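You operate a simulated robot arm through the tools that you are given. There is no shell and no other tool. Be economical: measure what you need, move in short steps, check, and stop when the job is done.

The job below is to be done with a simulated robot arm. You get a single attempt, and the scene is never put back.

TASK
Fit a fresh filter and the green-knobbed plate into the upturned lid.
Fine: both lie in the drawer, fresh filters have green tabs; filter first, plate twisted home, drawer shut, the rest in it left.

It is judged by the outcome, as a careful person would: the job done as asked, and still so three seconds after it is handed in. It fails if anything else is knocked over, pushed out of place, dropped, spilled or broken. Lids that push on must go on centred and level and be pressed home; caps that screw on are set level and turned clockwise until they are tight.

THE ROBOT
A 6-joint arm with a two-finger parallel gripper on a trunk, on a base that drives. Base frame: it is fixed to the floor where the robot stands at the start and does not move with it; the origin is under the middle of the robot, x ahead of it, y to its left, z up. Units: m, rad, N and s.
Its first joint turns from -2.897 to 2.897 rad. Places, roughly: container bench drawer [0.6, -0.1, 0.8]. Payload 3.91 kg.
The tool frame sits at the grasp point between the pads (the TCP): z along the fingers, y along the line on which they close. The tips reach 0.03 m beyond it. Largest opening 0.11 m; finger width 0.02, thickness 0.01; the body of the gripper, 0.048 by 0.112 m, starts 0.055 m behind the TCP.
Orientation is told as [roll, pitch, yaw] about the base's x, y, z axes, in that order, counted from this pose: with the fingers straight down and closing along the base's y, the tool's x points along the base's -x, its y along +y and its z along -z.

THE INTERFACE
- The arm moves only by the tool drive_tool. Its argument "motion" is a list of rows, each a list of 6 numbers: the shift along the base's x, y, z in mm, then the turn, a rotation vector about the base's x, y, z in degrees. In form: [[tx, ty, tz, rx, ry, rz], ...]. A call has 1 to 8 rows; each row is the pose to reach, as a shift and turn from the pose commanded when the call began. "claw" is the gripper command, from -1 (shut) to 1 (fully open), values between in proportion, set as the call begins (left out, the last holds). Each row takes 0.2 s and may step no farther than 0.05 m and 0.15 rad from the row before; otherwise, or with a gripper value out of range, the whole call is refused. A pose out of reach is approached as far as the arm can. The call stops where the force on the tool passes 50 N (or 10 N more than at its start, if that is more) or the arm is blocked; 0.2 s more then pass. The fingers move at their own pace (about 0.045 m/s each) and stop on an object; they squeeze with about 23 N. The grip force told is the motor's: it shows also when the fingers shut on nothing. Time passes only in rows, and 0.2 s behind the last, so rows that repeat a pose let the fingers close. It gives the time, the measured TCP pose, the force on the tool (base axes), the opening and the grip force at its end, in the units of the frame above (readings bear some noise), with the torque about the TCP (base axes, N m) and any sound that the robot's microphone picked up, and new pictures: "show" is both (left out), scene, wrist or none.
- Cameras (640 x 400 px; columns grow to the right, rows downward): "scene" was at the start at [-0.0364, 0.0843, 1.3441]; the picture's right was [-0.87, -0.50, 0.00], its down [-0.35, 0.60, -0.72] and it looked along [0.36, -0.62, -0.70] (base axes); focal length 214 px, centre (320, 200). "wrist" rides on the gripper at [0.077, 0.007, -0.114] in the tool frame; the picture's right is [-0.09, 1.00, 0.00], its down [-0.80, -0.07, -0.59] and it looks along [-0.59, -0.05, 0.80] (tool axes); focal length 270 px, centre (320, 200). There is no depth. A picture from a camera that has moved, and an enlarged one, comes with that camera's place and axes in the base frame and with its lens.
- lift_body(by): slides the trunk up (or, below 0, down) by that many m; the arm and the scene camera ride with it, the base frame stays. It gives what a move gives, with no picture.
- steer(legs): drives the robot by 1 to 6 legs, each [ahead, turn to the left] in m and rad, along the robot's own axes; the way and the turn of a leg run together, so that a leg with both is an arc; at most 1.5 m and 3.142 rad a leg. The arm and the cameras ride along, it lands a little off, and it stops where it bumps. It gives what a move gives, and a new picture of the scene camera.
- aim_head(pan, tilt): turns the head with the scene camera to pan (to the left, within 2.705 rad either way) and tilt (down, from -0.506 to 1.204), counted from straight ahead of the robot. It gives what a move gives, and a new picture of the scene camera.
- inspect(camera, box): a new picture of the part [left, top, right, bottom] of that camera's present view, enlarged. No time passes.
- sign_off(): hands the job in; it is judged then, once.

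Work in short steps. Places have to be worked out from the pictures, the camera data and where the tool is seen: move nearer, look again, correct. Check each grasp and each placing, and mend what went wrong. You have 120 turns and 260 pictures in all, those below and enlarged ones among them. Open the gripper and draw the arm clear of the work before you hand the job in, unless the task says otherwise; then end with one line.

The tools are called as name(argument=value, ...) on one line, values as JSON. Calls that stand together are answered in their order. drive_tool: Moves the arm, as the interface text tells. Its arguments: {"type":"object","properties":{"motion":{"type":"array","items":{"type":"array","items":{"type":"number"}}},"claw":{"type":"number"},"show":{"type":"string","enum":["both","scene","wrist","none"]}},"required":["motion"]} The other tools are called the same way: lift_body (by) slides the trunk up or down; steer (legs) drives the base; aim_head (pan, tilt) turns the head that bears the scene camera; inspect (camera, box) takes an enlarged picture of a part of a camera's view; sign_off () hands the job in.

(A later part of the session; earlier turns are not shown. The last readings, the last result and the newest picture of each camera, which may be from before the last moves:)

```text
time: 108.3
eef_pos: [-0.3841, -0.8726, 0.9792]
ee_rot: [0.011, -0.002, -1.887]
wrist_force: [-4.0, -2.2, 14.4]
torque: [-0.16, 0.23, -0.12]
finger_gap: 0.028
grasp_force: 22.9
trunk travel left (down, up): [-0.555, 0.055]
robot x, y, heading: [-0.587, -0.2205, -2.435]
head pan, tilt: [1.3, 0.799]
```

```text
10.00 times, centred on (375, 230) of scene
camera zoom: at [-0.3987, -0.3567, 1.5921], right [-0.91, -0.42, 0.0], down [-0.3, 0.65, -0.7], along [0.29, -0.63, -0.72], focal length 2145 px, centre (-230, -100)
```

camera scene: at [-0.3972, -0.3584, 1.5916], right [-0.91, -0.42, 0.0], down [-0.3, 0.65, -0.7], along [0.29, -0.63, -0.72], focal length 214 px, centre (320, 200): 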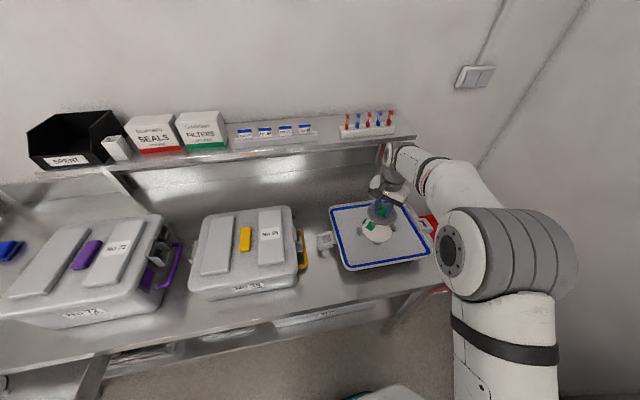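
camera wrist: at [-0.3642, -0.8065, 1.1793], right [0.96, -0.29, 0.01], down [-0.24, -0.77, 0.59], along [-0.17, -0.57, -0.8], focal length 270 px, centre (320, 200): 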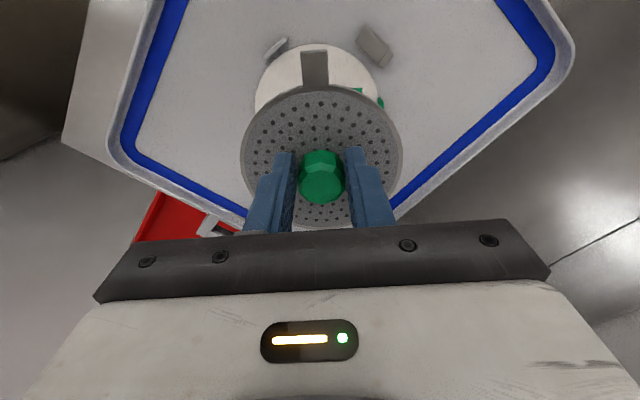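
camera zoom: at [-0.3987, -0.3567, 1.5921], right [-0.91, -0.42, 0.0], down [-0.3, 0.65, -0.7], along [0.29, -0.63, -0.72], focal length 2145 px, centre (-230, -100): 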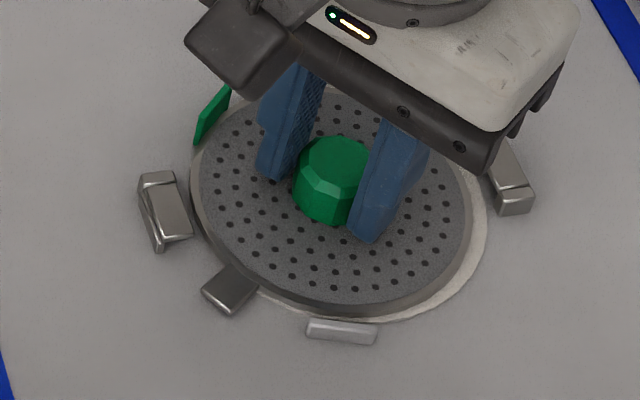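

Plate and filter are now centred on the lid axis. Unload and twist clockwise 20°.

drive_tool(motion=[[-1, 0, 3, 0, 0, 0], [-1, 0, 2, 0, 0, -5], [-1, 0, 2, 0, 0, -10], [-1, 0, 2, 0, 0, -15], [-1, 0, 2, 0, 0, -20]], show="none")

inspect(camera="scene", box=[347, 210, 403, 250])

inspect(camera="wrist", box=[180, 0, 460, 220])

```text
time: 109.5
eef_pos: [-0.3838, -0.8733, 0.9801]
ee_rot: [0.006, 0.003, -2.239]
wrist_force: [-0.4, -0.5, 1.0]
torque: [0.01, 0.04, 0.01]
finger_gap: 0.0279
grasp_force: 22.8
trunk travel left (down, up): [-0.555, 0.055]
robot x, y, heading: [-0.5883, -0.2195, -2.432]
head pan, tilt: [1.3, 0.799]
```

```text
10.00 times, centred on (375, 230) of scene
camera zoom: at [-0.3975, -0.3579, 1.5916], right [-0.91, -0.42, 0.0], down [-0.3, 0.65, -0.7], along [0.29, -0.63, -0.72], focal length 2145 px, centre (-230, -100)
```

zoom: 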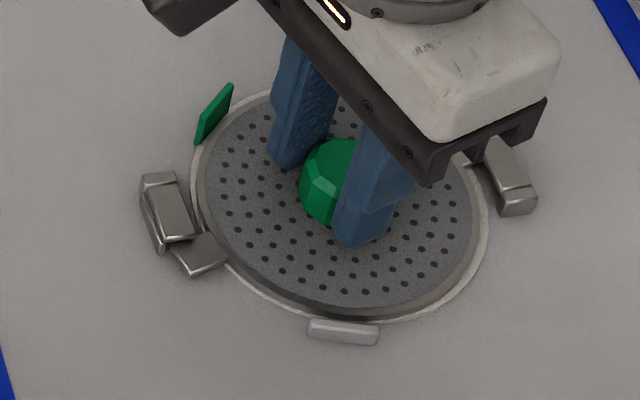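

```text
1.82 times, centred on (320, 110) of wrist
camera zoom: at [-0.3312, -0.8173, 1.094], right [0.73, -0.69, 0.01], down [-0.55, -0.58, 0.59], along [-0.4, -0.44, -0.81], focal length 491 px, centre (320, 364)
```

zoom: 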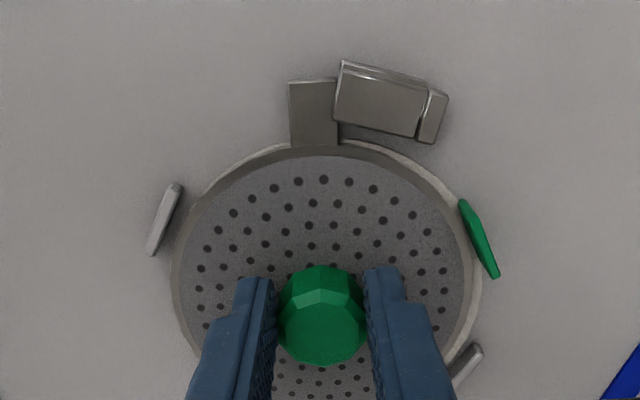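

The ear is entering under the hook with no resistance. Continue clockwise.

drive_tool(motion=[[0, 0, 0, 0, 0, -4], [0, 0, 0, 0, 0, -8], [0, 0, 0, 0, 0, -12], [0, 0, 0, 0, 0, -16]], show="none")

inspect(camera="scene", box=[347, 210, 403, 250])

inspect(camera="wrist", box=[180, 0, 460, 220])

```text
time: 110.5
eef_pos: [-0.3845, -0.8716, 0.9791]
ee_rot: [0.009, 0.002, -2.518]
wrist_force: [1.3, -1.9, 0.8]
torque: [-0.04, 0.0, 0.12]
finger_gap: 0.0279
grasp_force: 23.4
trunk travel left (down, up): [-0.555, 0.055]
robot x, y, heading: [-0.5888, -0.2211, -2.435]
head pan, tilt: [1.3, 0.799]
```

```text
10.00 times, centred on (375, 230) of scene
camera zoom: at [-0.3973, -0.3581, 1.5917], right [-0.91, -0.42, 0.0], down [-0.3, 0.65, -0.7], along [0.29, -0.63, -0.72], focal length 2145 px, centre (-230, -100)
```

zoom: 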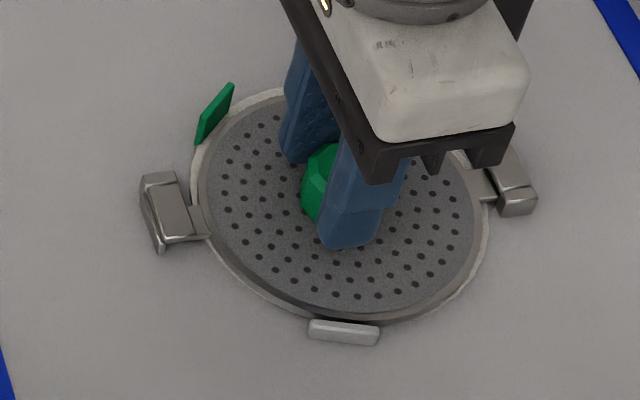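

```text
1.82 times, centred on (320, 110) of wrist
camera zoom: at [-0.3171, -0.8334, 1.0941], right [0.51, -0.86, 0.01], down [-0.69, -0.41, 0.59], along [-0.51, -0.31, -0.8], focal length 491 px, centre (320, 364)
```

zoom: 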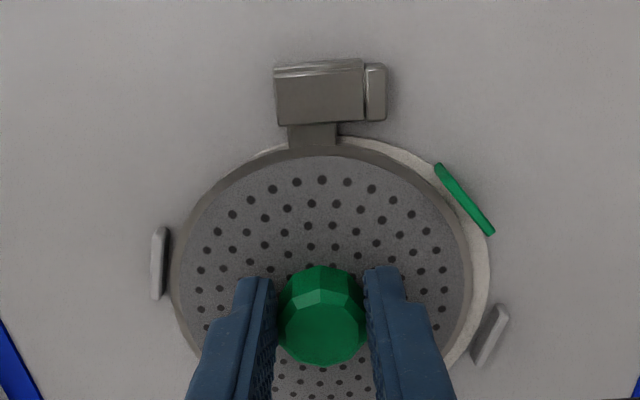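

Both ears are under the hooks. Twist the remaining ~10° to the stop.

drive_tool(motion=[[0, 0, 0, 0, 0, -3], [0, 0, 0, 0, 0, -6], [0, 0, 0, 0, 0, -9], [0, 0, 0, 0, 0, -12]], show="none")

inspect(camera="scene", box=[347, 210, 403, 250])

inspect(camera="wrist", box=[180, 0, 460, 220])

```text
time: 111.5
eef_pos: [-0.3836, -0.8731, 0.9798]
ee_rot: [0.007, -0.001, -2.727]
wrist_force: [5.4, -3.9, 0.2]
torque: [-0.09, -0.17, 0.35]
finger_gap: 0.0285
grasp_force: 23.5
trunk travel left (down, up): [-0.555, 0.055]
robot x, y, heading: [-0.5893, -0.2198, -2.435]
head pan, tilt: [1.3, 0.799]
```

```text
10.00 times, centred on (375, 230) of scene
camera zoom: at [-0.3967, -0.3583, 1.5915], right [-0.91, -0.42, 0.0], down [-0.3, 0.65, -0.7], along [0.29, -0.63, -0.72], focal length 2145 px, centre (-230, -100)
```

zoom: 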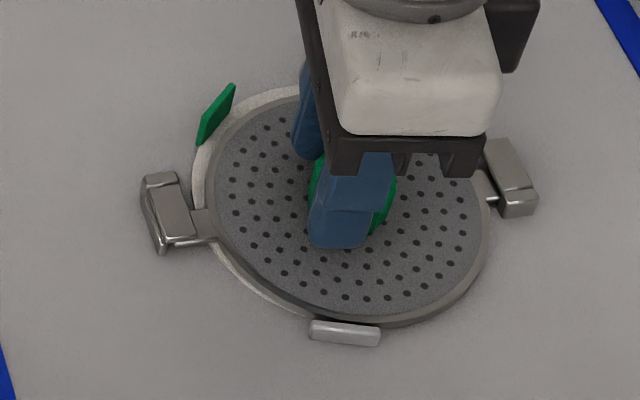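

```text
1.82 times, centred on (320, 110) of wrist
camera zoom: at [-0.3101, -0.8486, 1.0943], right [0.32, -0.95, 0.01], down [-0.76, -0.26, 0.59], along [-0.56, -0.2, -0.8], focal length 491 px, centre (320, 364)
```

zoom: 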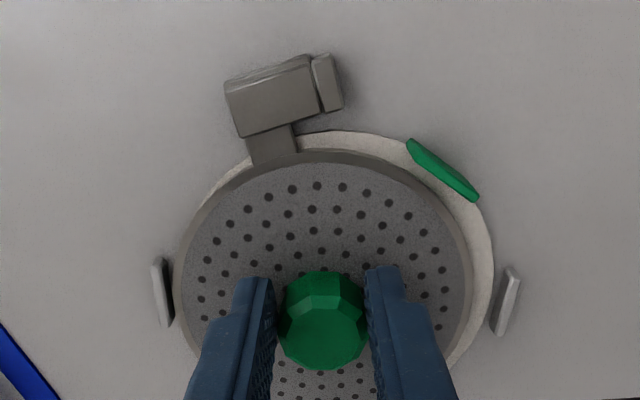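

Far ear has reached its stop while the near one lags: the plate drifted toward the near pad. Shift it 4 mm back (+w) while keeping the twist torque.

drive_tool(motion=[[1, -2, 0, 0, 0, 0], [3, -4, 0, 0, 0, 0], [3, -4, 0, 0, 0, -4]], show="none")

inspect(camera="scene", box=[347, 210, 403, 250])

inspect(camera="wrist", box=[180, 0, 460, 220])

```text
time: 112.3
eef_pos: [-0.3799, -0.8756, 0.9796]
ee_rot: [0.008, 0.0, -2.793]
wrist_force: [3.6, -3.4, -0.5]
torque: [-0.13, -0.11, 0.31]
finger_gap: 0.0285
grasp_force: 22.6
trunk travel left (down, up): [-0.555, 0.055]
robot x, y, heading: [-0.5871, -0.219, -2.433]
head pan, tilt: [1.3, 0.799]
```

```text
10.00 times, centred on (375, 230) of scene
camera zoom: at [-0.397, -0.3586, 1.5916], right [-0.91, -0.42, 0.0], down [-0.3, 0.65, -0.7], along [0.29, -0.63, -0.72], focal length 2145 px, centre (-230, -100)
```

zoom: 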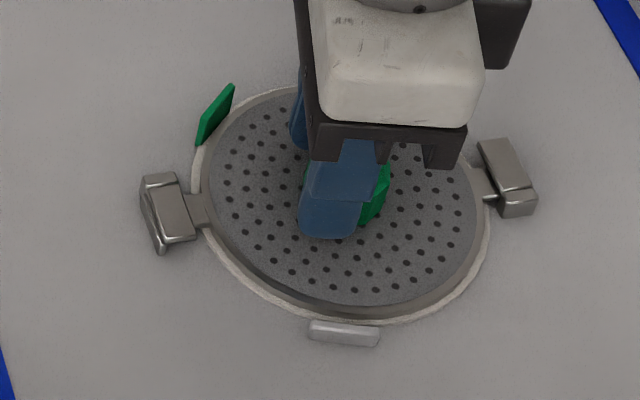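

```text
1.82 times, centred on (320, 110) of wrist
camera zoom: at [-0.3056, -0.8569, 1.0945], right [0.26, -0.97, 0.01], down [-0.78, -0.2, 0.59], along [-0.57, -0.16, -0.8], focal length 491 px, centre (320, 364)
```

zoom: 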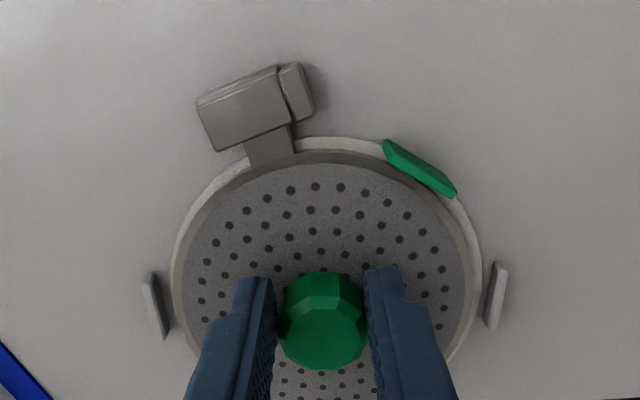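

Both ears appear at their stops. I re-grip square to the ears and twist once more to confirm it's tight.

drive_tool(motion=[[0, 0, 0, 0, 0, 0], [0, 0, 0, 0, 0, 0], [0, 0, 10, 0, 0, 0], [0, 0, 20, 0, 0, 6], [0, 0, 30, 0, 0, 12], [0, 0, 40, 0, 0, 18]], claw=0, show="none")

inspect(camera="wrist", box=[180, 0, 460, 220])

inspect(camera="scene", box=[347, 210, 403, 250])

```text
time: 113.7
eef_pos: [-0.3804, -0.8757, 1.0207]
ee_rot: [0.008, -0.001, -2.478]
wrist_force: [-0.1, -0.4, 0.4]
torque: [0.0, -0.01, 0.01]
finger_gap: 0.0551
grasp_force: 0.2
trunk travel left (down, up): [-0.555, 0.055]
robot x, y, heading: [-0.5851, -0.2164, -2.434]
head pan, tilt: [1.3, 0.799]
```

```text
1.82 times, centred on (320, 110) of wrist
camera zoom: at [-0.3157, -0.8355, 1.1341], right [0.54, -0.84, 0.01], down [-0.68, -0.43, 0.59], along [-0.49, -0.33, -0.81], focal length 491 px, centre (320, 364)
```

zoom: 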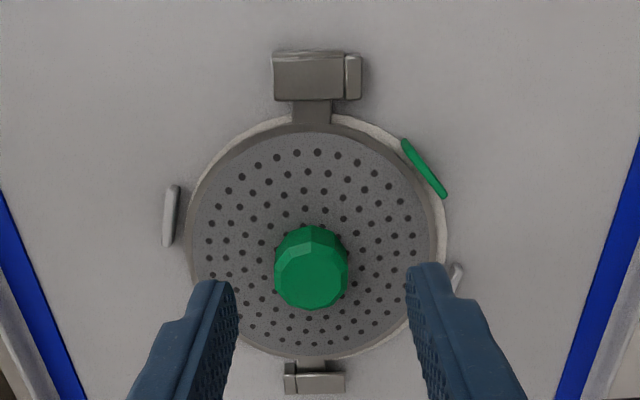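

```text
10.00 times, centred on (375, 230) of scene
camera zoom: at [-0.3976, -0.3578, 1.5917], right [-0.91, -0.42, 0.0], down [-0.3, 0.65, -0.7], along [0.29, -0.63, -0.72], focal length 2145 px, centre (-230, -100)
```

zoom: 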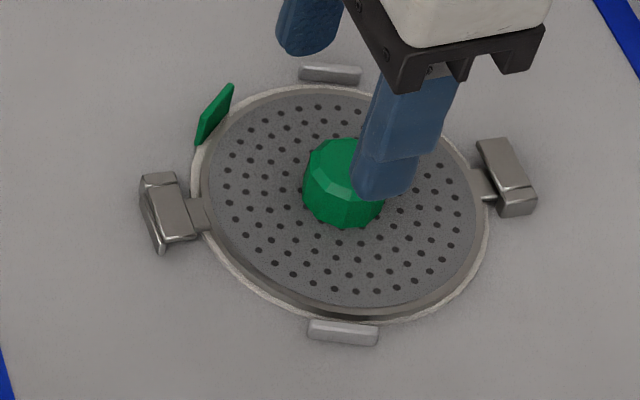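

Far ear is at its stop; near ear has ~4 mm left. Gripping at the present xy will nudge the plate 3 mm in the right direction; then twist.

drive_tool(motion=[[0, 0, -20, 0, 0, 0], [0, 0, -41, 0, 0, 0]], show="none")

drive_tool(motion=[[0, 0, 0, 0, 0, 0], [0, 0, 0, 0, 0, 0], [0, 0, 0, 0, 0, 0], [0, 0, 0, 0, 0, -4], [0, 0, 0, 0, 0, -8], [0, 0, 0, 0, 0, -12], [0, 0, 0, 0, 0, -12]], claw=-1, show="none")

inspect(camera="wrist", box=[180, 0, 460, 220])

inspect(camera="scene", box=[347, 210, 403, 250])

```text
time: 114.3
eef_pos: [-0.3784, -0.8774, 0.9788]
ee_rot: [0.007, 0.0, -2.48]
wrist_force: [0.0, -0.9, 0.1]
torque: [0.02, 0.01, 0.01]
finger_gap: 0.0549
grasp_force: 0.1
trunk travel left (down, up): [-0.555, 0.055]
robot x, y, heading: [-0.5877, -0.217, -2.437]
head pan, tilt: [1.3, 0.799]
```

```text
time: 115.9
eef_pos: [-0.3812, -0.8772, 0.9793]
ee_rot: [0.008, 0.0, -2.689]
wrist_force: [1.9, -1.7, -1.2]
torque: [0.0, -0.11, 0.19]
finger_gap: 0.0282
grasp_force: 22.9
trunk travel left (down, up): [-0.555, 0.055]
robot x, y, heading: [-0.5884, -0.2193, -2.432]
head pan, tilt: [1.3, 0.799]
```

```text
1.82 times, centred on (320, 110) of wrist
camera zoom: at [-0.3089, -0.8499, 1.0945], right [0.35, -0.94, 0.01], down [-0.75, -0.28, 0.59], along [-0.55, -0.22, -0.81], focal length 491 px, centre (320, 364)
```

zoom: 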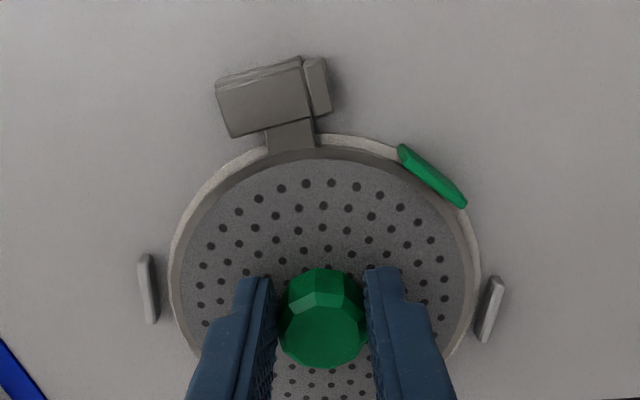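

```text
10.00 times, centred on (375, 230) of scene
camera zoom: at [-0.3972, -0.3583, 1.5916], right [-0.91, -0.42, 0.0], down [-0.3, 0.65, -0.7], along [0.29, -0.63, -0.72], focal length 2145 px, centre (-230, -100)
```

zoom: 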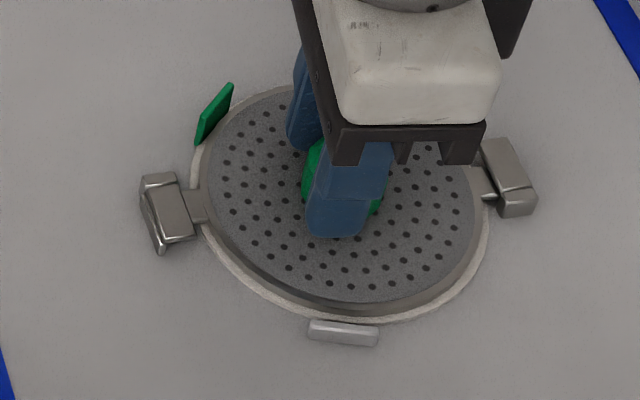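

Near ear is now at its stop. One more twist to load both stops.

drive_tool(motion=[[-1, 1, 0, 0, 0, -4], [-1, 1, 0, 0, 0, -8], [-1, 1, 0, 0, 0, -12], [-1, 1, 0, 0, 0, -12]], show="none")

drive_tool(motion=[[0, 0, 0, 0, 0, 0], [0, 0, 0, 0, 0, 0], [0, 0, 15, 0, 0, 0], [0, 0, 50, 0, 0, 8], [0, 0, 80, 0, 0, 16], [0, 0, 110, 0, 0, 24]], claw=0.1, show="none")

inspect(camera="wrist", box=[220, 0, 420, 140])

inspect(camera="scene", box=[347, 210, 403, 250])

```text
time: 116.9
eef_pos: [-0.3821, -0.8746, 0.9783]
ee_rot: [0.008, -0.001, -2.9]
wrist_force: [-0.4, -2.4, 1.3]
torque: [0.0, 0.02, 0.06]
finger_gap: 0.0273
grasp_force: 22.7
trunk travel left (down, up): [-0.555, 0.055]
robot x, y, heading: [-0.5845, -0.2213, -2.434]
head pan, tilt: [1.3, 0.799]
```

```text
time: 118.3
eef_pos: [-0.3794, -0.8744, 1.0907]
ee_rot: [0.009, -0.001, -2.478]
wrist_force: [-0.1, -0.5, 1.0]
torque: [0.02, -0.01, 0.01]
finger_gap: 0.0606
grasp_force: 0.1
trunk travel left (down, up): [-0.555, 0.055]
robot x, y, heading: [-0.5854, -0.2195, -2.435]
head pan, tilt: [1.3, 0.799]
```

```text
2.86 times, centred on (320, 70) of wrist
camera zoom: at [-0.3156, -0.8326, 1.2056], right [0.54, -0.84, 0.01], down [-0.68, -0.43, 0.59], along [-0.49, -0.33, -0.81], focal length 772 px, centre (320, 571)
```

zoom: 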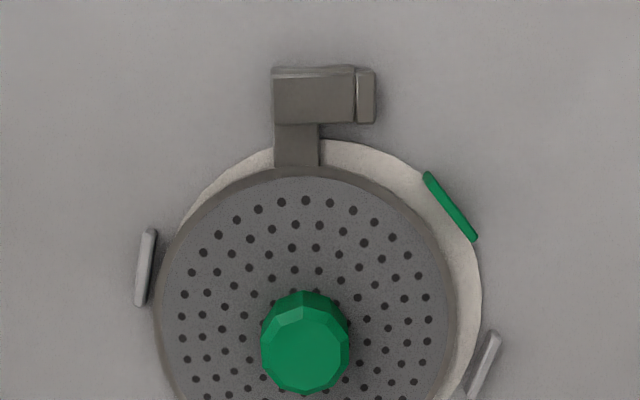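

```text
10.00 times, centred on (375, 230) of scene
camera zoom: at [-0.3976, -0.3575, 1.5917], right [-0.91, -0.42, 0.0], down [-0.3, 0.65, -0.7], along [0.29, -0.63, -0.72], focal length 2145 px, centre (-230, -100)
```

zoom: 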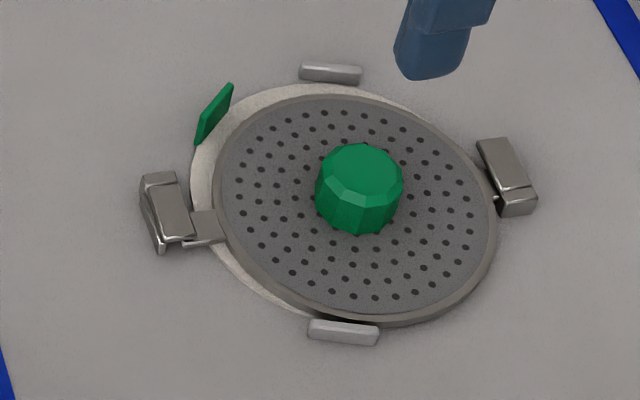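

Releasing under torque dragged the plate off again. I re-grip at the knob, re-centre, twist to the stops, and this time unload the torque before opening.

drive_tool(motion=[[-9, -2, -40, 0, 0, 0], [-9, -2, -75, 0, 0, 0]], show="none")

inspect(camera="wrist", box=[180, 0, 460, 220])

```text
time: 118.9
eef_pos: [-0.3895, -0.8755, 1.0117]
ee_rot: [0.009, 0.001, -2.481]
wrist_force: [0.3, 0.1, 0.1]
torque: [0.01, -0.02, -0.02]
finger_gap: 0.0608
grasp_force: 0.1
trunk travel left (down, up): [-0.555, 0.055]
robot x, y, heading: [-0.5854, -0.2194, -2.437]
head pan, tilt: [1.3, 0.799]
```

```text
1.82 times, centred on (320, 110) of wrist
camera zoom: at [-0.325, -0.8337, 1.1263], right [0.54, -0.84, 0.01], down [-0.68, -0.43, 0.59], along [-0.49, -0.33, -0.8], focal length 491 px, centre (320, 364)
```

zoom: 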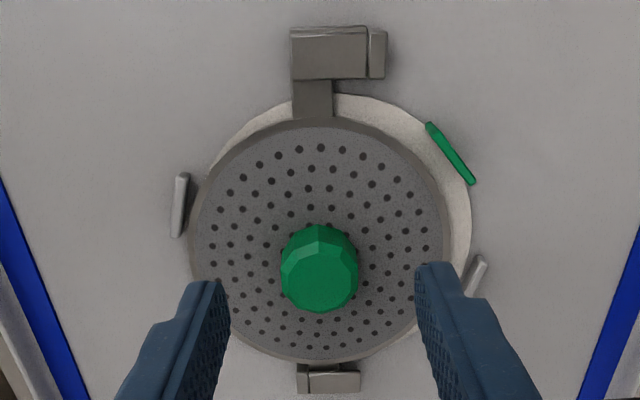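

Knob centred in the grip. Descend, close, and shift the plate 7 mm +x to centre it.

drive_tool(motion=[[0, 0, -17, 0, 0, 0], [0, 0, -32, 0, 0, 0]], show="none")

drive_tool(motion=[[0, 0, 0, 0, 0, 0], [0, 0, 0, 0, 0, 0], [0, 0, 0, 0, 0, 0], [2, 0, 0, 0, 0, 0], [5, 0, 0, 0, 0, 0], [7, -1, 0, 0, 0, 0]], claw=-1, show="none")

inspect(camera="wrist", box=[180, 0, 460, 220])

inspect(camera="scene", box=[347, 210, 403, 250])

```text
time: 119.5
eef_pos: [-0.3904, -0.8765, 0.9811]
ee_rot: [0.006, 0.002, -2.48]
wrist_force: [-0.2, 0.4, -0.3]
torque: [0.01, -0.02, -0.01]
finger_gap: 0.0606
grasp_force: 0.1
trunk travel left (down, up): [-0.555, 0.055]
robot x, y, heading: [-0.5886, -0.2195, -2.437]
head pan, tilt: [1.3, 0.799]
```

```text
time: 120.9
eef_pos: [-0.3817, -0.8787, 0.9826]
ee_rot: [0.009, 0.001, -2.479]
wrist_force: [0.5, -0.1, 0.5]
torque: [0.02, -0.02, -0.01]
finger_gap: 0.0278
grasp_force: 22.7
trunk travel left (down, up): [-0.555, 0.055]
robot x, y, heading: [-0.5879, -0.2217, -2.435]
head pan, tilt: [1.3, 0.799]
```

```text
1.82 times, centred on (320, 110) of wrist
camera zoom: at [-0.3187, -0.8374, 1.0966], right [0.54, -0.84, 0.01], down [-0.68, -0.43, 0.59], along [-0.5, -0.33, -0.81], focal length 491 px, centre (320, 364)
```

zoom: 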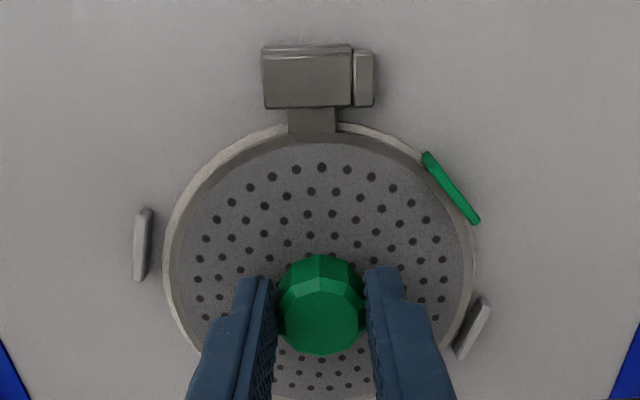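

```text
10.00 times, centred on (375, 230) of scene
camera zoom: at [-0.3974, -0.358, 1.5916], right [-0.91, -0.42, 0.0], down [-0.3, 0.65, -0.7], along [0.29, -0.63, -0.72], focal length 2145 px, centre (-230, -100)
```

zoom: 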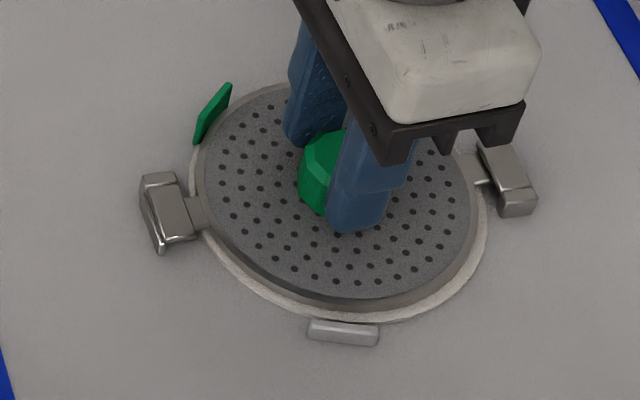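

Slightly too far back; shift 2.5 mm toward the near pad, settle 2 mm, then twist gently.

drive_tool(motion=[[-1, 2, -2, 0, 0, 0], [-1, 2, -2, 0, 0, -3], [-1, 2, -2, 0, 0, -6]], show="none")

inspect(camera="wrist", box=[180, 0, 460, 220])

inspect(camera="scene", box=[347, 210, 403, 250])

```text
time: 121.7
eef_pos: [-0.3852, -0.8775, 0.9797]
ee_rot: [0.008, -0.001, -2.586]
wrist_force: [2.7, -0.8, 4.6]
torque: [0.02, 0.01, 0.15]
finger_gap: 0.028
grasp_force: 22.6
trunk travel left (down, up): [-0.555, 0.055]
robot x, y, heading: [-0.5848, -0.2221, -2.435]
head pan, tilt: [1.3, 0.799]
```

```text
1.82 times, centred on (320, 110) of wrist
camera zoom: at [-0.3161, -0.8425, 1.0952], right [0.45, -0.89, 0.01], down [-0.72, -0.36, 0.59], along [-0.53, -0.27, -0.8], focal length 491 px, centre (320, 364)
```

zoom: 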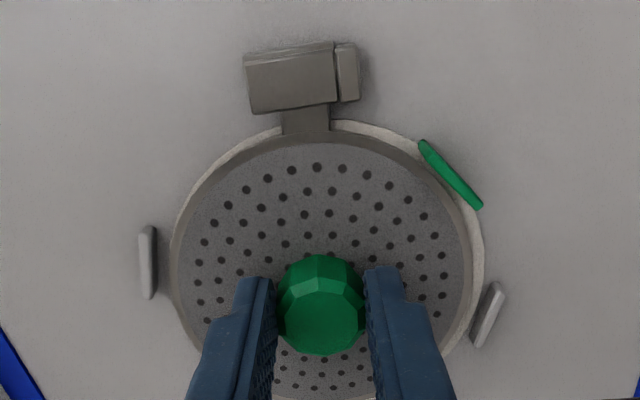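

```text
10.00 times, centred on (375, 230) of scene
camera zoom: at [-0.3973, -0.3574, 1.5917], right [-0.91, -0.42, 0.0], down [-0.3, 0.65, -0.7], along [0.29, -0.63, -0.72], focal length 2145 px, centre (-230, -100)
```

zoom: 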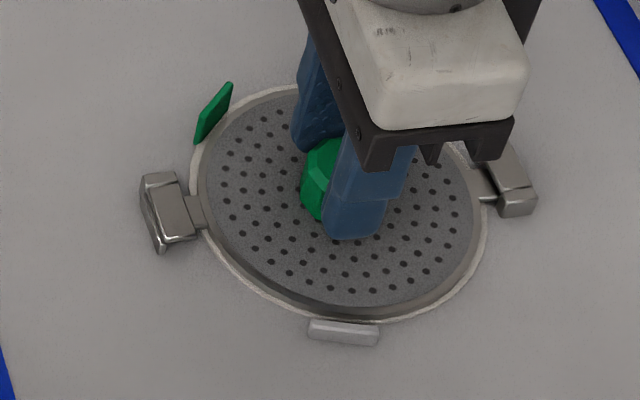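

Nearly home: near ear has ~2 mm left. Small shift and 4° more.

drive_tool(motion=[[1, -1, 0, 0, 0, -2], [1, -1, 0, 0, 0, -4], [1, -1, 0, 0, 0, -5]], show="none")

inspect(camera="wrist", box=[220, 0, 420, 140])

inspect(camera="scene", box=[347, 210, 403, 250])

```text
time: 122.5
eef_pos: [-0.3839, -0.8783, 0.9804]
ee_rot: [0.008, 0.001, -2.672]
wrist_force: [3.5, -6.0, 4.2]
torque: [-0.17, -0.09, 0.41]
finger_gap: 0.0281
grasp_force: 23.0
trunk travel left (down, up): [-0.555, 0.055]
robot x, y, heading: [-0.5898, -0.2221, -2.437]
head pan, tilt: [1.3, 0.799]
```

```text
2.86 times, centred on (320, 70) of wrist
camera zoom: at [-0.3123, -0.8497, 1.0951], right [0.37, -0.93, 0.01], down [-0.75, -0.29, 0.59], along [-0.55, -0.23, -0.8], focal length 772 px, centre (320, 571)
```

zoom: 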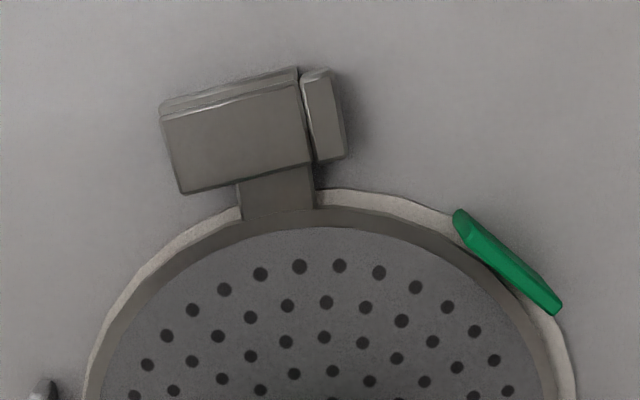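

```text
10.00 times, centred on (375, 230) of scene
camera zoom: at [-0.3972, -0.3582, 1.5916], right [-0.91, -0.42, 0.0], down [-0.3, 0.65, -0.7], along [0.29, -0.63, -0.72], focal length 2145 px, centre (-230, -100)
```

zoom: 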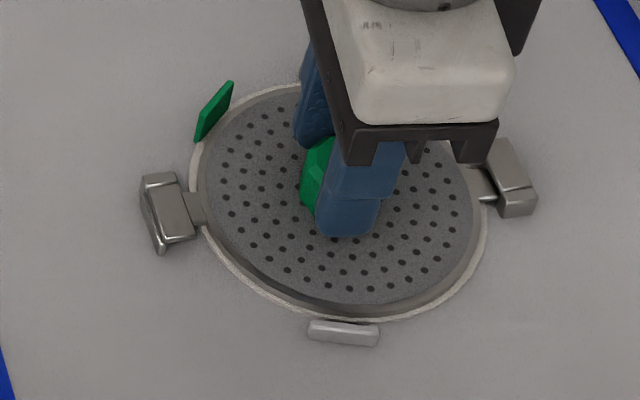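

Torque 0.41 N·m with both ears at stops—home. Now unload the torque before opening.

drive_tool(motion=[[0, 0, 0, 0, 0, 1], [0, 0, 0, 0, 0, 2]], show="none")

```text
time: 123.1
eef_pos: [-0.3855, -0.8776, 0.9805]
ee_rot: [0.006, 0.002, -2.638]
wrist_force: [0.4, -1.5, 5.0]
torque: [0.0, 0.04, 0.08]
finger_gap: 0.0279
grasp_force: 22.9
trunk travel left (down, up): [-0.555, 0.055]
robot x, y, heading: [-0.5882, -0.2195, -2.433]
head pan, tilt: [1.3, 0.799]
```

Torque nearly zero. Open just slightly first.

drive_tool(motion=[[0, 0, 0, 0, 0, 0.5], [0, 0, 0, 0, 0, 0.5]], claw=-0.4, show="none")

inspect(camera="scene", box=[347, 210, 403, 250])

inspect(camera="wrist", box=[180, 0, 460, 220])

```text
time: 123.7
eef_pos: [-0.3831, -0.8768, 0.9797]
ee_rot: [0.008, 0.002, -2.628]
wrist_force: [-0.4, 0.0, 0.2]
torque: [0.0, -0.03, -0.02]
finger_gap: 0.0332
grasp_force: 0.0
trunk travel left (down, up): [-0.555, 0.055]
robot x, y, heading: [-0.5873, -0.22, -2.436]
head pan, tilt: [1.3, 0.799]
```

```text
10.00 times, centred on (375, 230) of scene
camera zoom: at [-0.3975, -0.358, 1.5916], right [-0.91, -0.42, 0.0], down [-0.3, 0.65, -0.7], along [0.29, -0.63, -0.72], focal length 2145 px, centre (-230, -100)
```

zoom: 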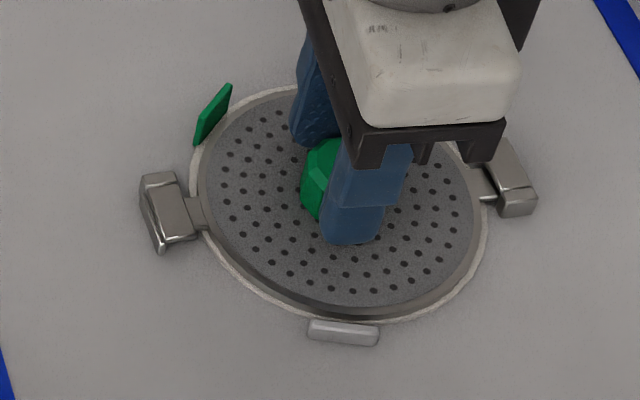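

```text
1.82 times, centred on (320, 110) of wrist
camera zoom: at [-0.314, -0.8459, 1.095], right [0.41, -0.91, 0.01], down [-0.74, -0.33, 0.59], along [-0.54, -0.25, -0.81], focal length 491 px, centre (320, 364)
```

zoom: 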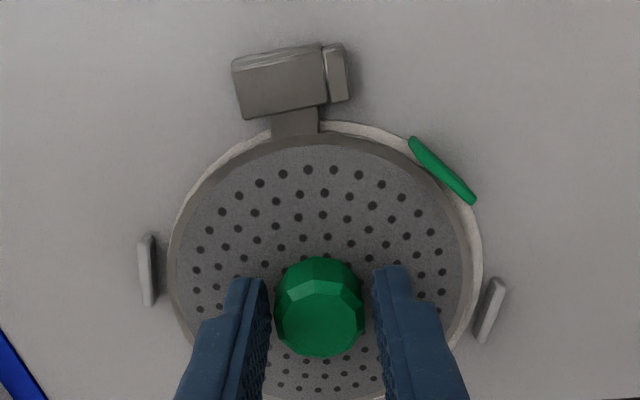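

Plate stayed put, centred with both ears at the stops. Lift off vertically and confirm.

drive_tool(motion=[[0, 0, 10, 0, 0, 0], [0, 0, 40, 0, 0, 0], [0, 0, 85, 0, 0, 0], [0, 0, 130, 0, 0, 0]], show="none")

inspect(camera="scene", box=[347, 210, 403, 250])

inspect(camera="wrist", box=[220, 20, 420, 160])

```text
time: 124.7
eef_pos: [-0.383, -0.8763, 1.1133]
ee_rot: [0.007, -0.001, -2.628]
wrist_force: [-0.4, 0.1, -0.8]
torque: [0.0, 0.01, 0.02]
finger_gap: 0.0331
grasp_force: 0.1
trunk travel left (down, up): [-0.555, 0.055]
robot x, y, heading: [-0.5882, -0.2197, -2.431]
head pan, tilt: [1.3, 0.799]
```

```text
10.00 times, centred on (375, 230) of scene
camera zoom: at [-0.3976, -0.3574, 1.5917], right [-0.91, -0.42, 0.0], down [-0.3, 0.65, -0.7], along [0.29, -0.63, -0.72], focal length 2145 px, centre (-230, -100)
```

zoom: 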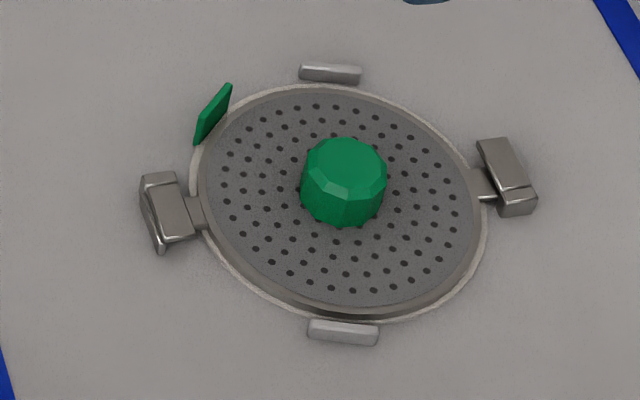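

```text
2.86 times, centred on (320, 90) of wrist
camera zoom: at [-0.3138, -0.845, 1.2264], right [0.41, -0.91, 0.01], down [-0.74, -0.33, 0.59], along [-0.54, -0.25, -0.8], focal length 772 px, centre (320, 514)
```

zoom: 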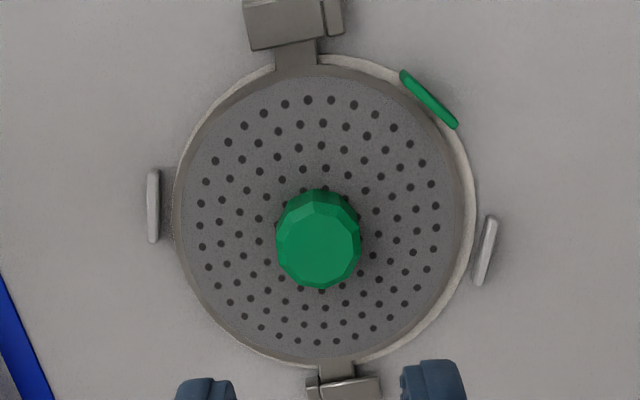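

Plate is home, filter under it. Now retract, un-yaw, and return to shut the drawer.

drive_tool(motion=[[0, 0, 40, 0, 0, 6], [0, 0, 80, 0, 0, 12], [-25, 25, 110, 0, 0, 18], [-55, 53, 120, 0, 0, 24], [-85, 80, 130, 0, 0, 30], [-115, 107, 135, 0, 0, 36], [-145, 135, 140, 0, 0, 42], [-175, 162, 140, 0, 0, 46]], show="none")

drive_tool(motion=[[-25, 30, 0, 0, 0, 0], [-40, 50, 0, 0, 0, 0]], show="none")

inspect(camera="scene", box=[300, 170, 460, 290])

steer(legs=[[-0.36, 0.0], [0.0, 2.435], [0.12, 0.0]])

```text
time: 126.5
eef_pos: [-0.5585, -0.7129, 1.253]
ee_rot: [0.009, 0.001, -1.825]
wrist_force: [-0.2, -0.4, 0.5]
torque: [-0.04, 0.0, -0.02]
finger_gap: 0.033
grasp_force: 0.0
trunk travel left (down, up): [-0.555, 0.055]
robot x, y, heading: [-0.5893, -0.2189, -2.437]
head pan, tilt: [1.3, 0.799]
```

```text
time: 127.1
eef_pos: [-0.5987, -0.6631, 1.2501]
ee_rot: [0.009, -0.001, -1.825]
wrist_force: [-0.6, -0.5, 0.6]
torque: [0.02, 0.0, 0.03]
finger_gap: 0.0332
grasp_force: 0.0
trunk travel left (down, up): [-0.555, 0.055]
robot x, y, heading: [-0.5864, -0.2221, -2.432]
head pan, tilt: [1.3, 0.799]
```

```text
3.33 times, centred on (380, 230) of scene
camera zoom: at [-0.3979, -0.3572, 1.5918], right [-0.91, -0.42, 0.0], down [-0.3, 0.65, -0.7], along [0.29, -0.63, -0.72], focal length 715 px, centre (120, 100)
```

zoom: 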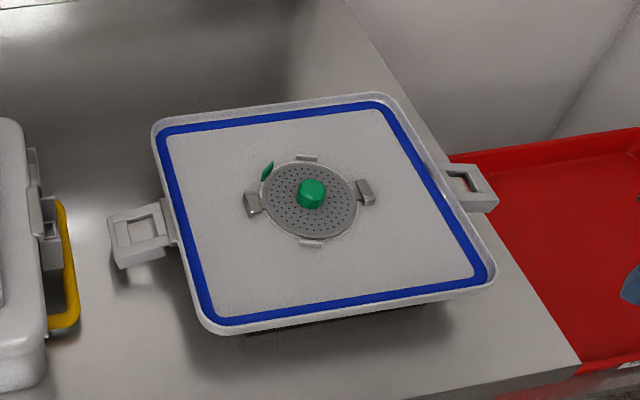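

```text
time: 135.9
eef_pos: [0.1077, 0.3388, 1.2495]
ee_rot: [0.009, 0.004, 0.596]
wrist_force: [1.6, 0.2, -1.3]
torque: [0.01, 0.07, 0.02]
finger_gap: 0.0334
grasp_force: 0.0
trunk travel left (down, up): [-0.555, 0.055]
robot x, y, heading: [-0.1959, 0.0172, -0.02]
head pan, tilt: [1.3, 0.799]
camera scene: at [-0.2419, 0.2453, 1.5918], right [0.96, -0.29, 0.0], down [-0.21, -0.69, -0.7], along [0.2, 0.67, -0.72], focal length 214 px, centre (320, 200)
```

scene: 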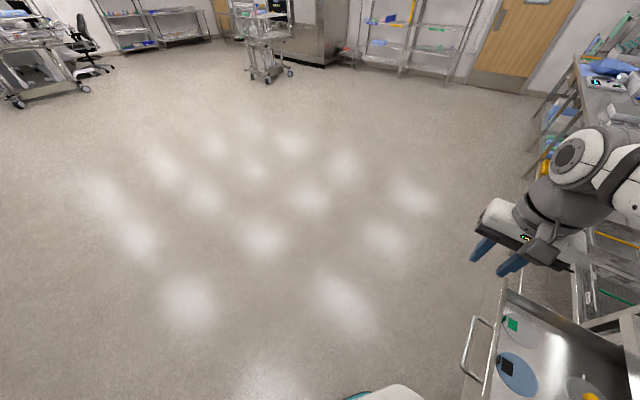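

Lower the trunk and tilt the tool as before in front of the handle.

lift_body(by=-0.25)

aim_head(pan=0.0, tilt=0.9)

drive_tool(motion=[[14, 0, 0, -6.55, -4.6, 0], [28, 0, 0, -13.1, -9.2, 0], [42, 0, 0, -19.7, -13.8, 0], [56, 0, -10, -26.2, -18.4, 0], [70, 0, -25, -32.8, -23, 0], [84, 0, -40, -39.3, -27.5, 0], [98, 0, -55, -45.9, -32.1, 0], [108, 0, -70, -52.4, -36.7, 0]], claw=-0.1)

```text
time: 138.5
eef_pos: [0.1039, 0.3376, 0.9995]
ee_rot: [0.005, 0.002, 0.597]
wrist_force: [-0.5, -0.2, -0.3]
torque: [0.0, -0.03, -0.01]
finger_gap: 0.0329
grasp_force: 0.1
trunk travel left (down, up): [-0.305, 0.305]
robot x, y, heading: [-0.1978, 0.0142, -0.023]
head pan, tilt: [1.3, 0.799]
```

```text
time: 140.0
eef_pos: [0.1044, 0.3376, 0.9992]
ee_rot: [0.007, 0.002, 0.597]
wrist_force: [0.3, 0.1, -0.5]
torque: [0.02, 0.0, -0.03]
finger_gap: 0.0332
grasp_force: 0.0
trunk travel left (down, up): [-0.305, 0.305]
robot x, y, heading: [-0.1995, 0.0198, -0.026]
head pan, tilt: [0.0, 0.901]
camera scene: at [-0.193, 0.1661, 1.3338], right [-0.02, -1.0, 0.0], down [-0.78, 0.02, -0.62], along [0.62, -0.01, -0.78], focal length 214 px, centre (320, 200)
```

scene: 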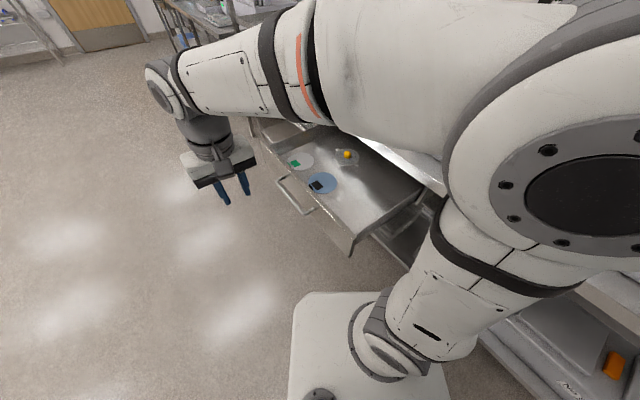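

```text
time: 141.8
eef_pos: [0.2132, 0.3379, 0.9295]
ee_rot: [-1.111, -0.013, 0.605]
wrist_force: [0.0, 0.4, 0.8]
torque: [0.01, 0.03, 0.03]
finger_gap: 0.0493
grasp_force: 0.0
trunk travel left (down, up): [-0.305, 0.305]
robot x, y, heading: [-0.1974, 0.0142, -0.019]
head pan, tilt: [0.0, 0.901]
camera scene: at [-0.1929, 0.166, 1.3338], right [-0.02, -1.0, 0.0], down [-0.78, 0.02, -0.62], along [0.62, -0.01, -0.78], focal length 214 px, centre (320, 200)
camera wrist: at [0.0886, 0.3807, 0.9731], right [-0.17, 0.42, -0.89], down [0.37, 0.87, 0.34], along [0.91, -0.27, -0.3], focal length 270 px, centre (320, 200)
```

scene: 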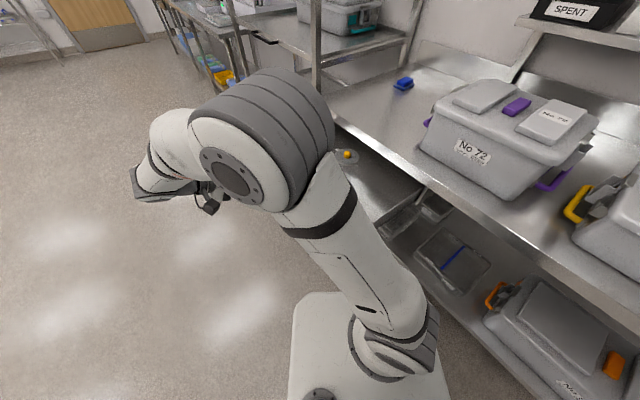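
wrist: 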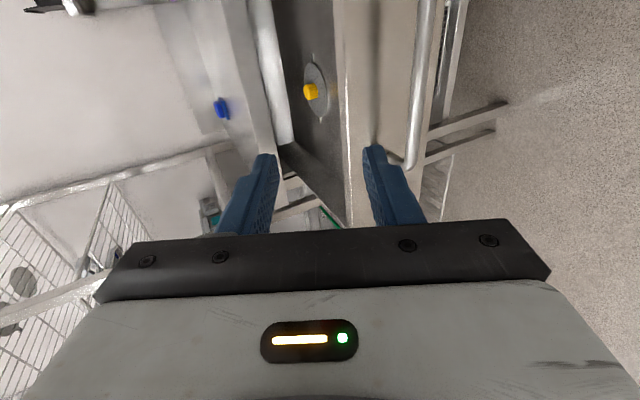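

Lower to bar height, then look.

drive_tool(motion=[[4, -3, -45, 0, 0, 0], [8, -6, -92, 0, 0, 0], [12, -8, -135, 0, 0, 0], [12, -8, -149, 0, 0, 0]], show="wrist")

```text
time: 142.8
eef_pos: [0.2263, 0.3288, 0.7798]
ee_rot: [-1.108, -0.011, 0.605]
wrist_force: [0.7, 0.3, 0.5]
torque: [-0.02, 0.0, 0.0]
finger_gap: 0.0494
grasp_force: 0.0
trunk travel left (down, up): [-0.305, 0.305]
robot x, y, heading: [-0.193, 0.016, -0.021]
head pan, tilt: [0.0, 0.901]
camera wrist: at [0.1022, 0.3707, 0.8241], right [-0.17, 0.42, -0.89], down [0.37, 0.86, 0.34], along [0.91, -0.27, -0.3], focal length 270 px, centre (320, 200)
```

wrist: 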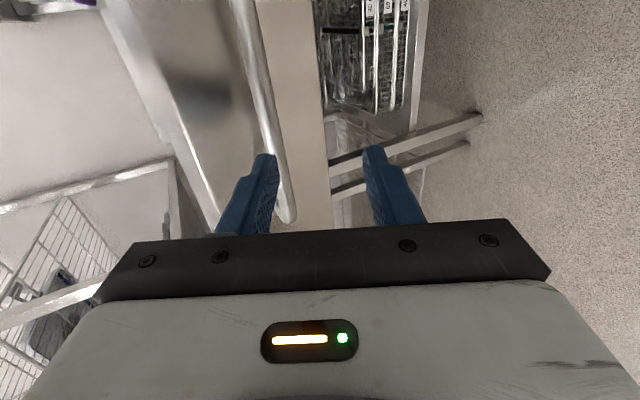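

Shift slightly along the bar and advance to straddle it, then close.

drive_tool(motion=[[-12, -9, 0, 0, 0, 0], [6, -35, 0, 0, 0, 0], [20, -55, 0, 0, 0, 0], [26, -64, 0, 0, 0, 0]], show="wrist")

```text
time: 143.8
eef_pos: [0.2492, 0.2653, 0.7805]
ee_rot: [-1.11, -0.013, 0.603]
wrist_force: [0.5, 0.4, 0.2]
torque: [0.01, -0.04, -0.03]
finger_gap: 0.0494
grasp_force: 0.0
trunk travel left (down, up): [-0.305, 0.305]
robot x, y, heading: [-0.1947, 0.0162, -0.024]
head pan, tilt: [0.0, 0.901]
camera wrist: at [0.1262, 0.3074, 0.8247], right [-0.17, 0.42, -0.89], down [0.37, 0.86, 0.34], along [0.91, -0.27, -0.3], focal length 270 px, centre (320, 200)
```

wrist: 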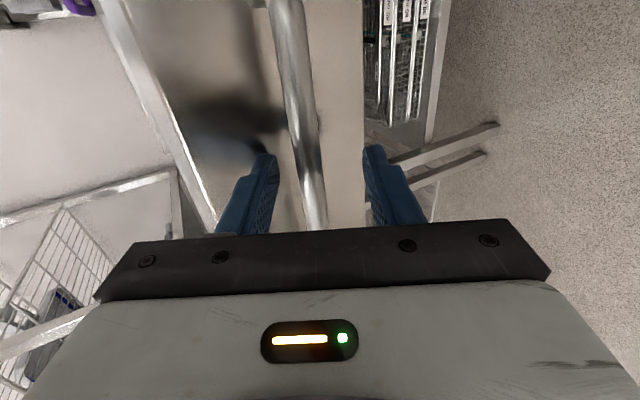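

Bar is between the fingers; close on it.

drive_tool(motion=[[0, 0, 0, 0, 0, 0], [0, 0, 0, 0, 0, 0], [0, 0, 0, 0, 0, 0]], claw=-1, show="none")

drive_tool(motion=[[11, -16, 3, 0, 0, 0], [23, -33, 3, 0, 0, 0], [40, -57, 3, 0, 0, 0], [57, -82, 3, 0, 0, 0], [74, -106, 3, 0, 0, 0], [92, -131, 3, 0, 0, 0], [109, -155, 3, 0, 0, 0]], show="scene")

```text
time: 144.6
eef_pos: [0.248, 0.2645, 0.7835]
ee_rot: [-1.111, -0.014, 0.604]
wrist_force: [2.1, 2.3, 33.9]
torque: [-0.82, 0.6, -0.31]
finger_gap: 0.0139
grasp_force: 36.2
trunk travel left (down, up): [-0.305, 0.305]
robot x, y, heading: [-0.1977, 0.0168, -0.022]
head pan, tilt: [0.0, 0.901]
```

```text
time: 146.2
eef_pos: [0.36, 0.111, 0.7835]
ee_rot: [-1.109, -0.012, 0.604]
wrist_force: [20.4, 13.5, 19.7]
torque: [-0.6, 0.65, 0.1]
finger_gap: 0.0138
grasp_force: 44.4
trunk travel left (down, up): [-0.305, 0.305]
robot x, y, heading: [-0.2016, 0.019, -0.017]
head pan, tilt: [0.0, 0.901]
camera scene: at [-0.1924, 0.1671, 1.3337], right [-0.02, -1.0, 0.0], down [-0.78, 0.02, -0.62], along [0.62, -0.01, -0.78], focal length 214 px, centre (320, 200)
```

scene: 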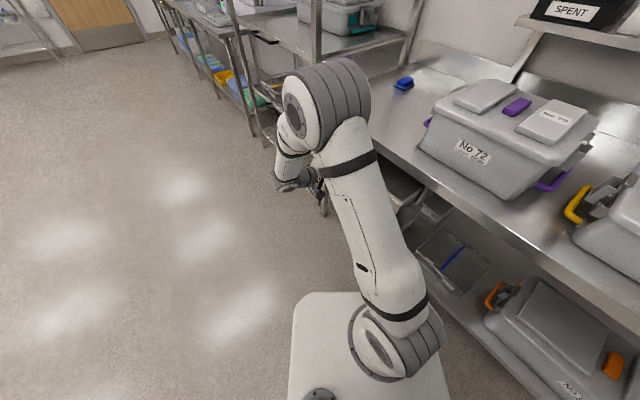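

Sliding in well (slight side load; I add 3 mm along +u). Push the remaining ~0.115 m until it stops.

drive_tool(motion=[[2, 2, 0, 0, 0, 0], [20, -22, 0, 0, 0, 0], [37, -47, 0, 0, 0, 0], [52, -69, 0, 0, 0, 0], [61, -82, 0, 0, 0, 0], [67, -90, 0, 0, 0, 0], [71, -96, 0, 0, 0, 0]])

```text
time: 147.8
eef_pos: [0.4286, 0.0138, 0.7833]
ee_rot: [-1.108, -0.015, 0.602]
wrist_force: [-20.0, -17.5, 0.4]
torque: [-0.66, 0.92, -0.26]
finger_gap: 0.014
grasp_force: 45.4
trunk travel left (down, up): [-0.305, 0.305]
robot x, y, heading: [-0.1968, 0.0146, -0.025]
head pan, tilt: [0.0, 0.901]
camera scene: at [-0.1948, 0.1645, 1.334], right [-0.02, -1.0, 0.0], down [-0.78, 0.02, -0.62], along [0.62, -0.01, -0.78], focal length 214 px, centre (320, 200)
camera wrist: at [0.3052, 0.0564, 0.8278], right [-0.17, 0.42, -0.89], down [0.37, 0.86, 0.34], along [0.91, -0.27, -0.3], focal length 270 px, centre (320, 200)
```

scene: 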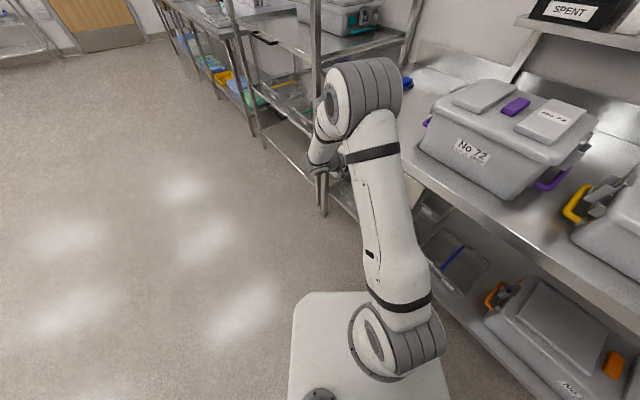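
wrist: 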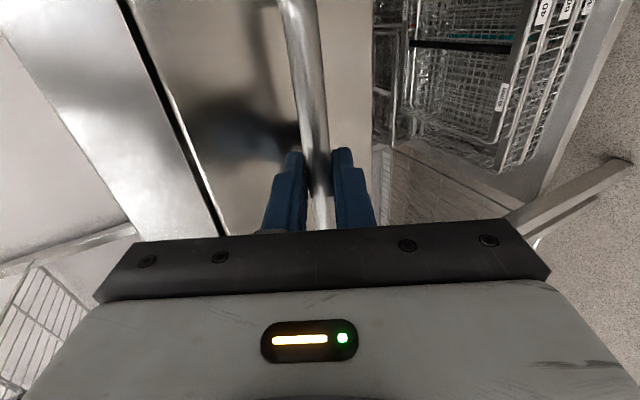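

Looks shut; a last 6 mm push to feel the stop, relieving the side load.

drive_tool(motion=[[-2, -2, 0, 0, 0, 0], [0, -5, 0, 0, 0, 0], [2, -7, 0, 0, 0, 0]], show="none")

```text
time: 148.6
eef_pos: [0.4312, 0.0096, 0.7835]
ee_rot: [-1.111, -0.014, 0.605]
wrist_force: [-9.2, -4.6, 4.1]
torque: [-0.14, 0.19, 1.51]
finger_gap: 0.0138
grasp_force: 45.3
trunk travel left (down, up): [-0.305, 0.305]
robot x, y, heading: [-0.193, 0.0175, -0.018]
head pan, tilt: [0.0, 0.901]
```

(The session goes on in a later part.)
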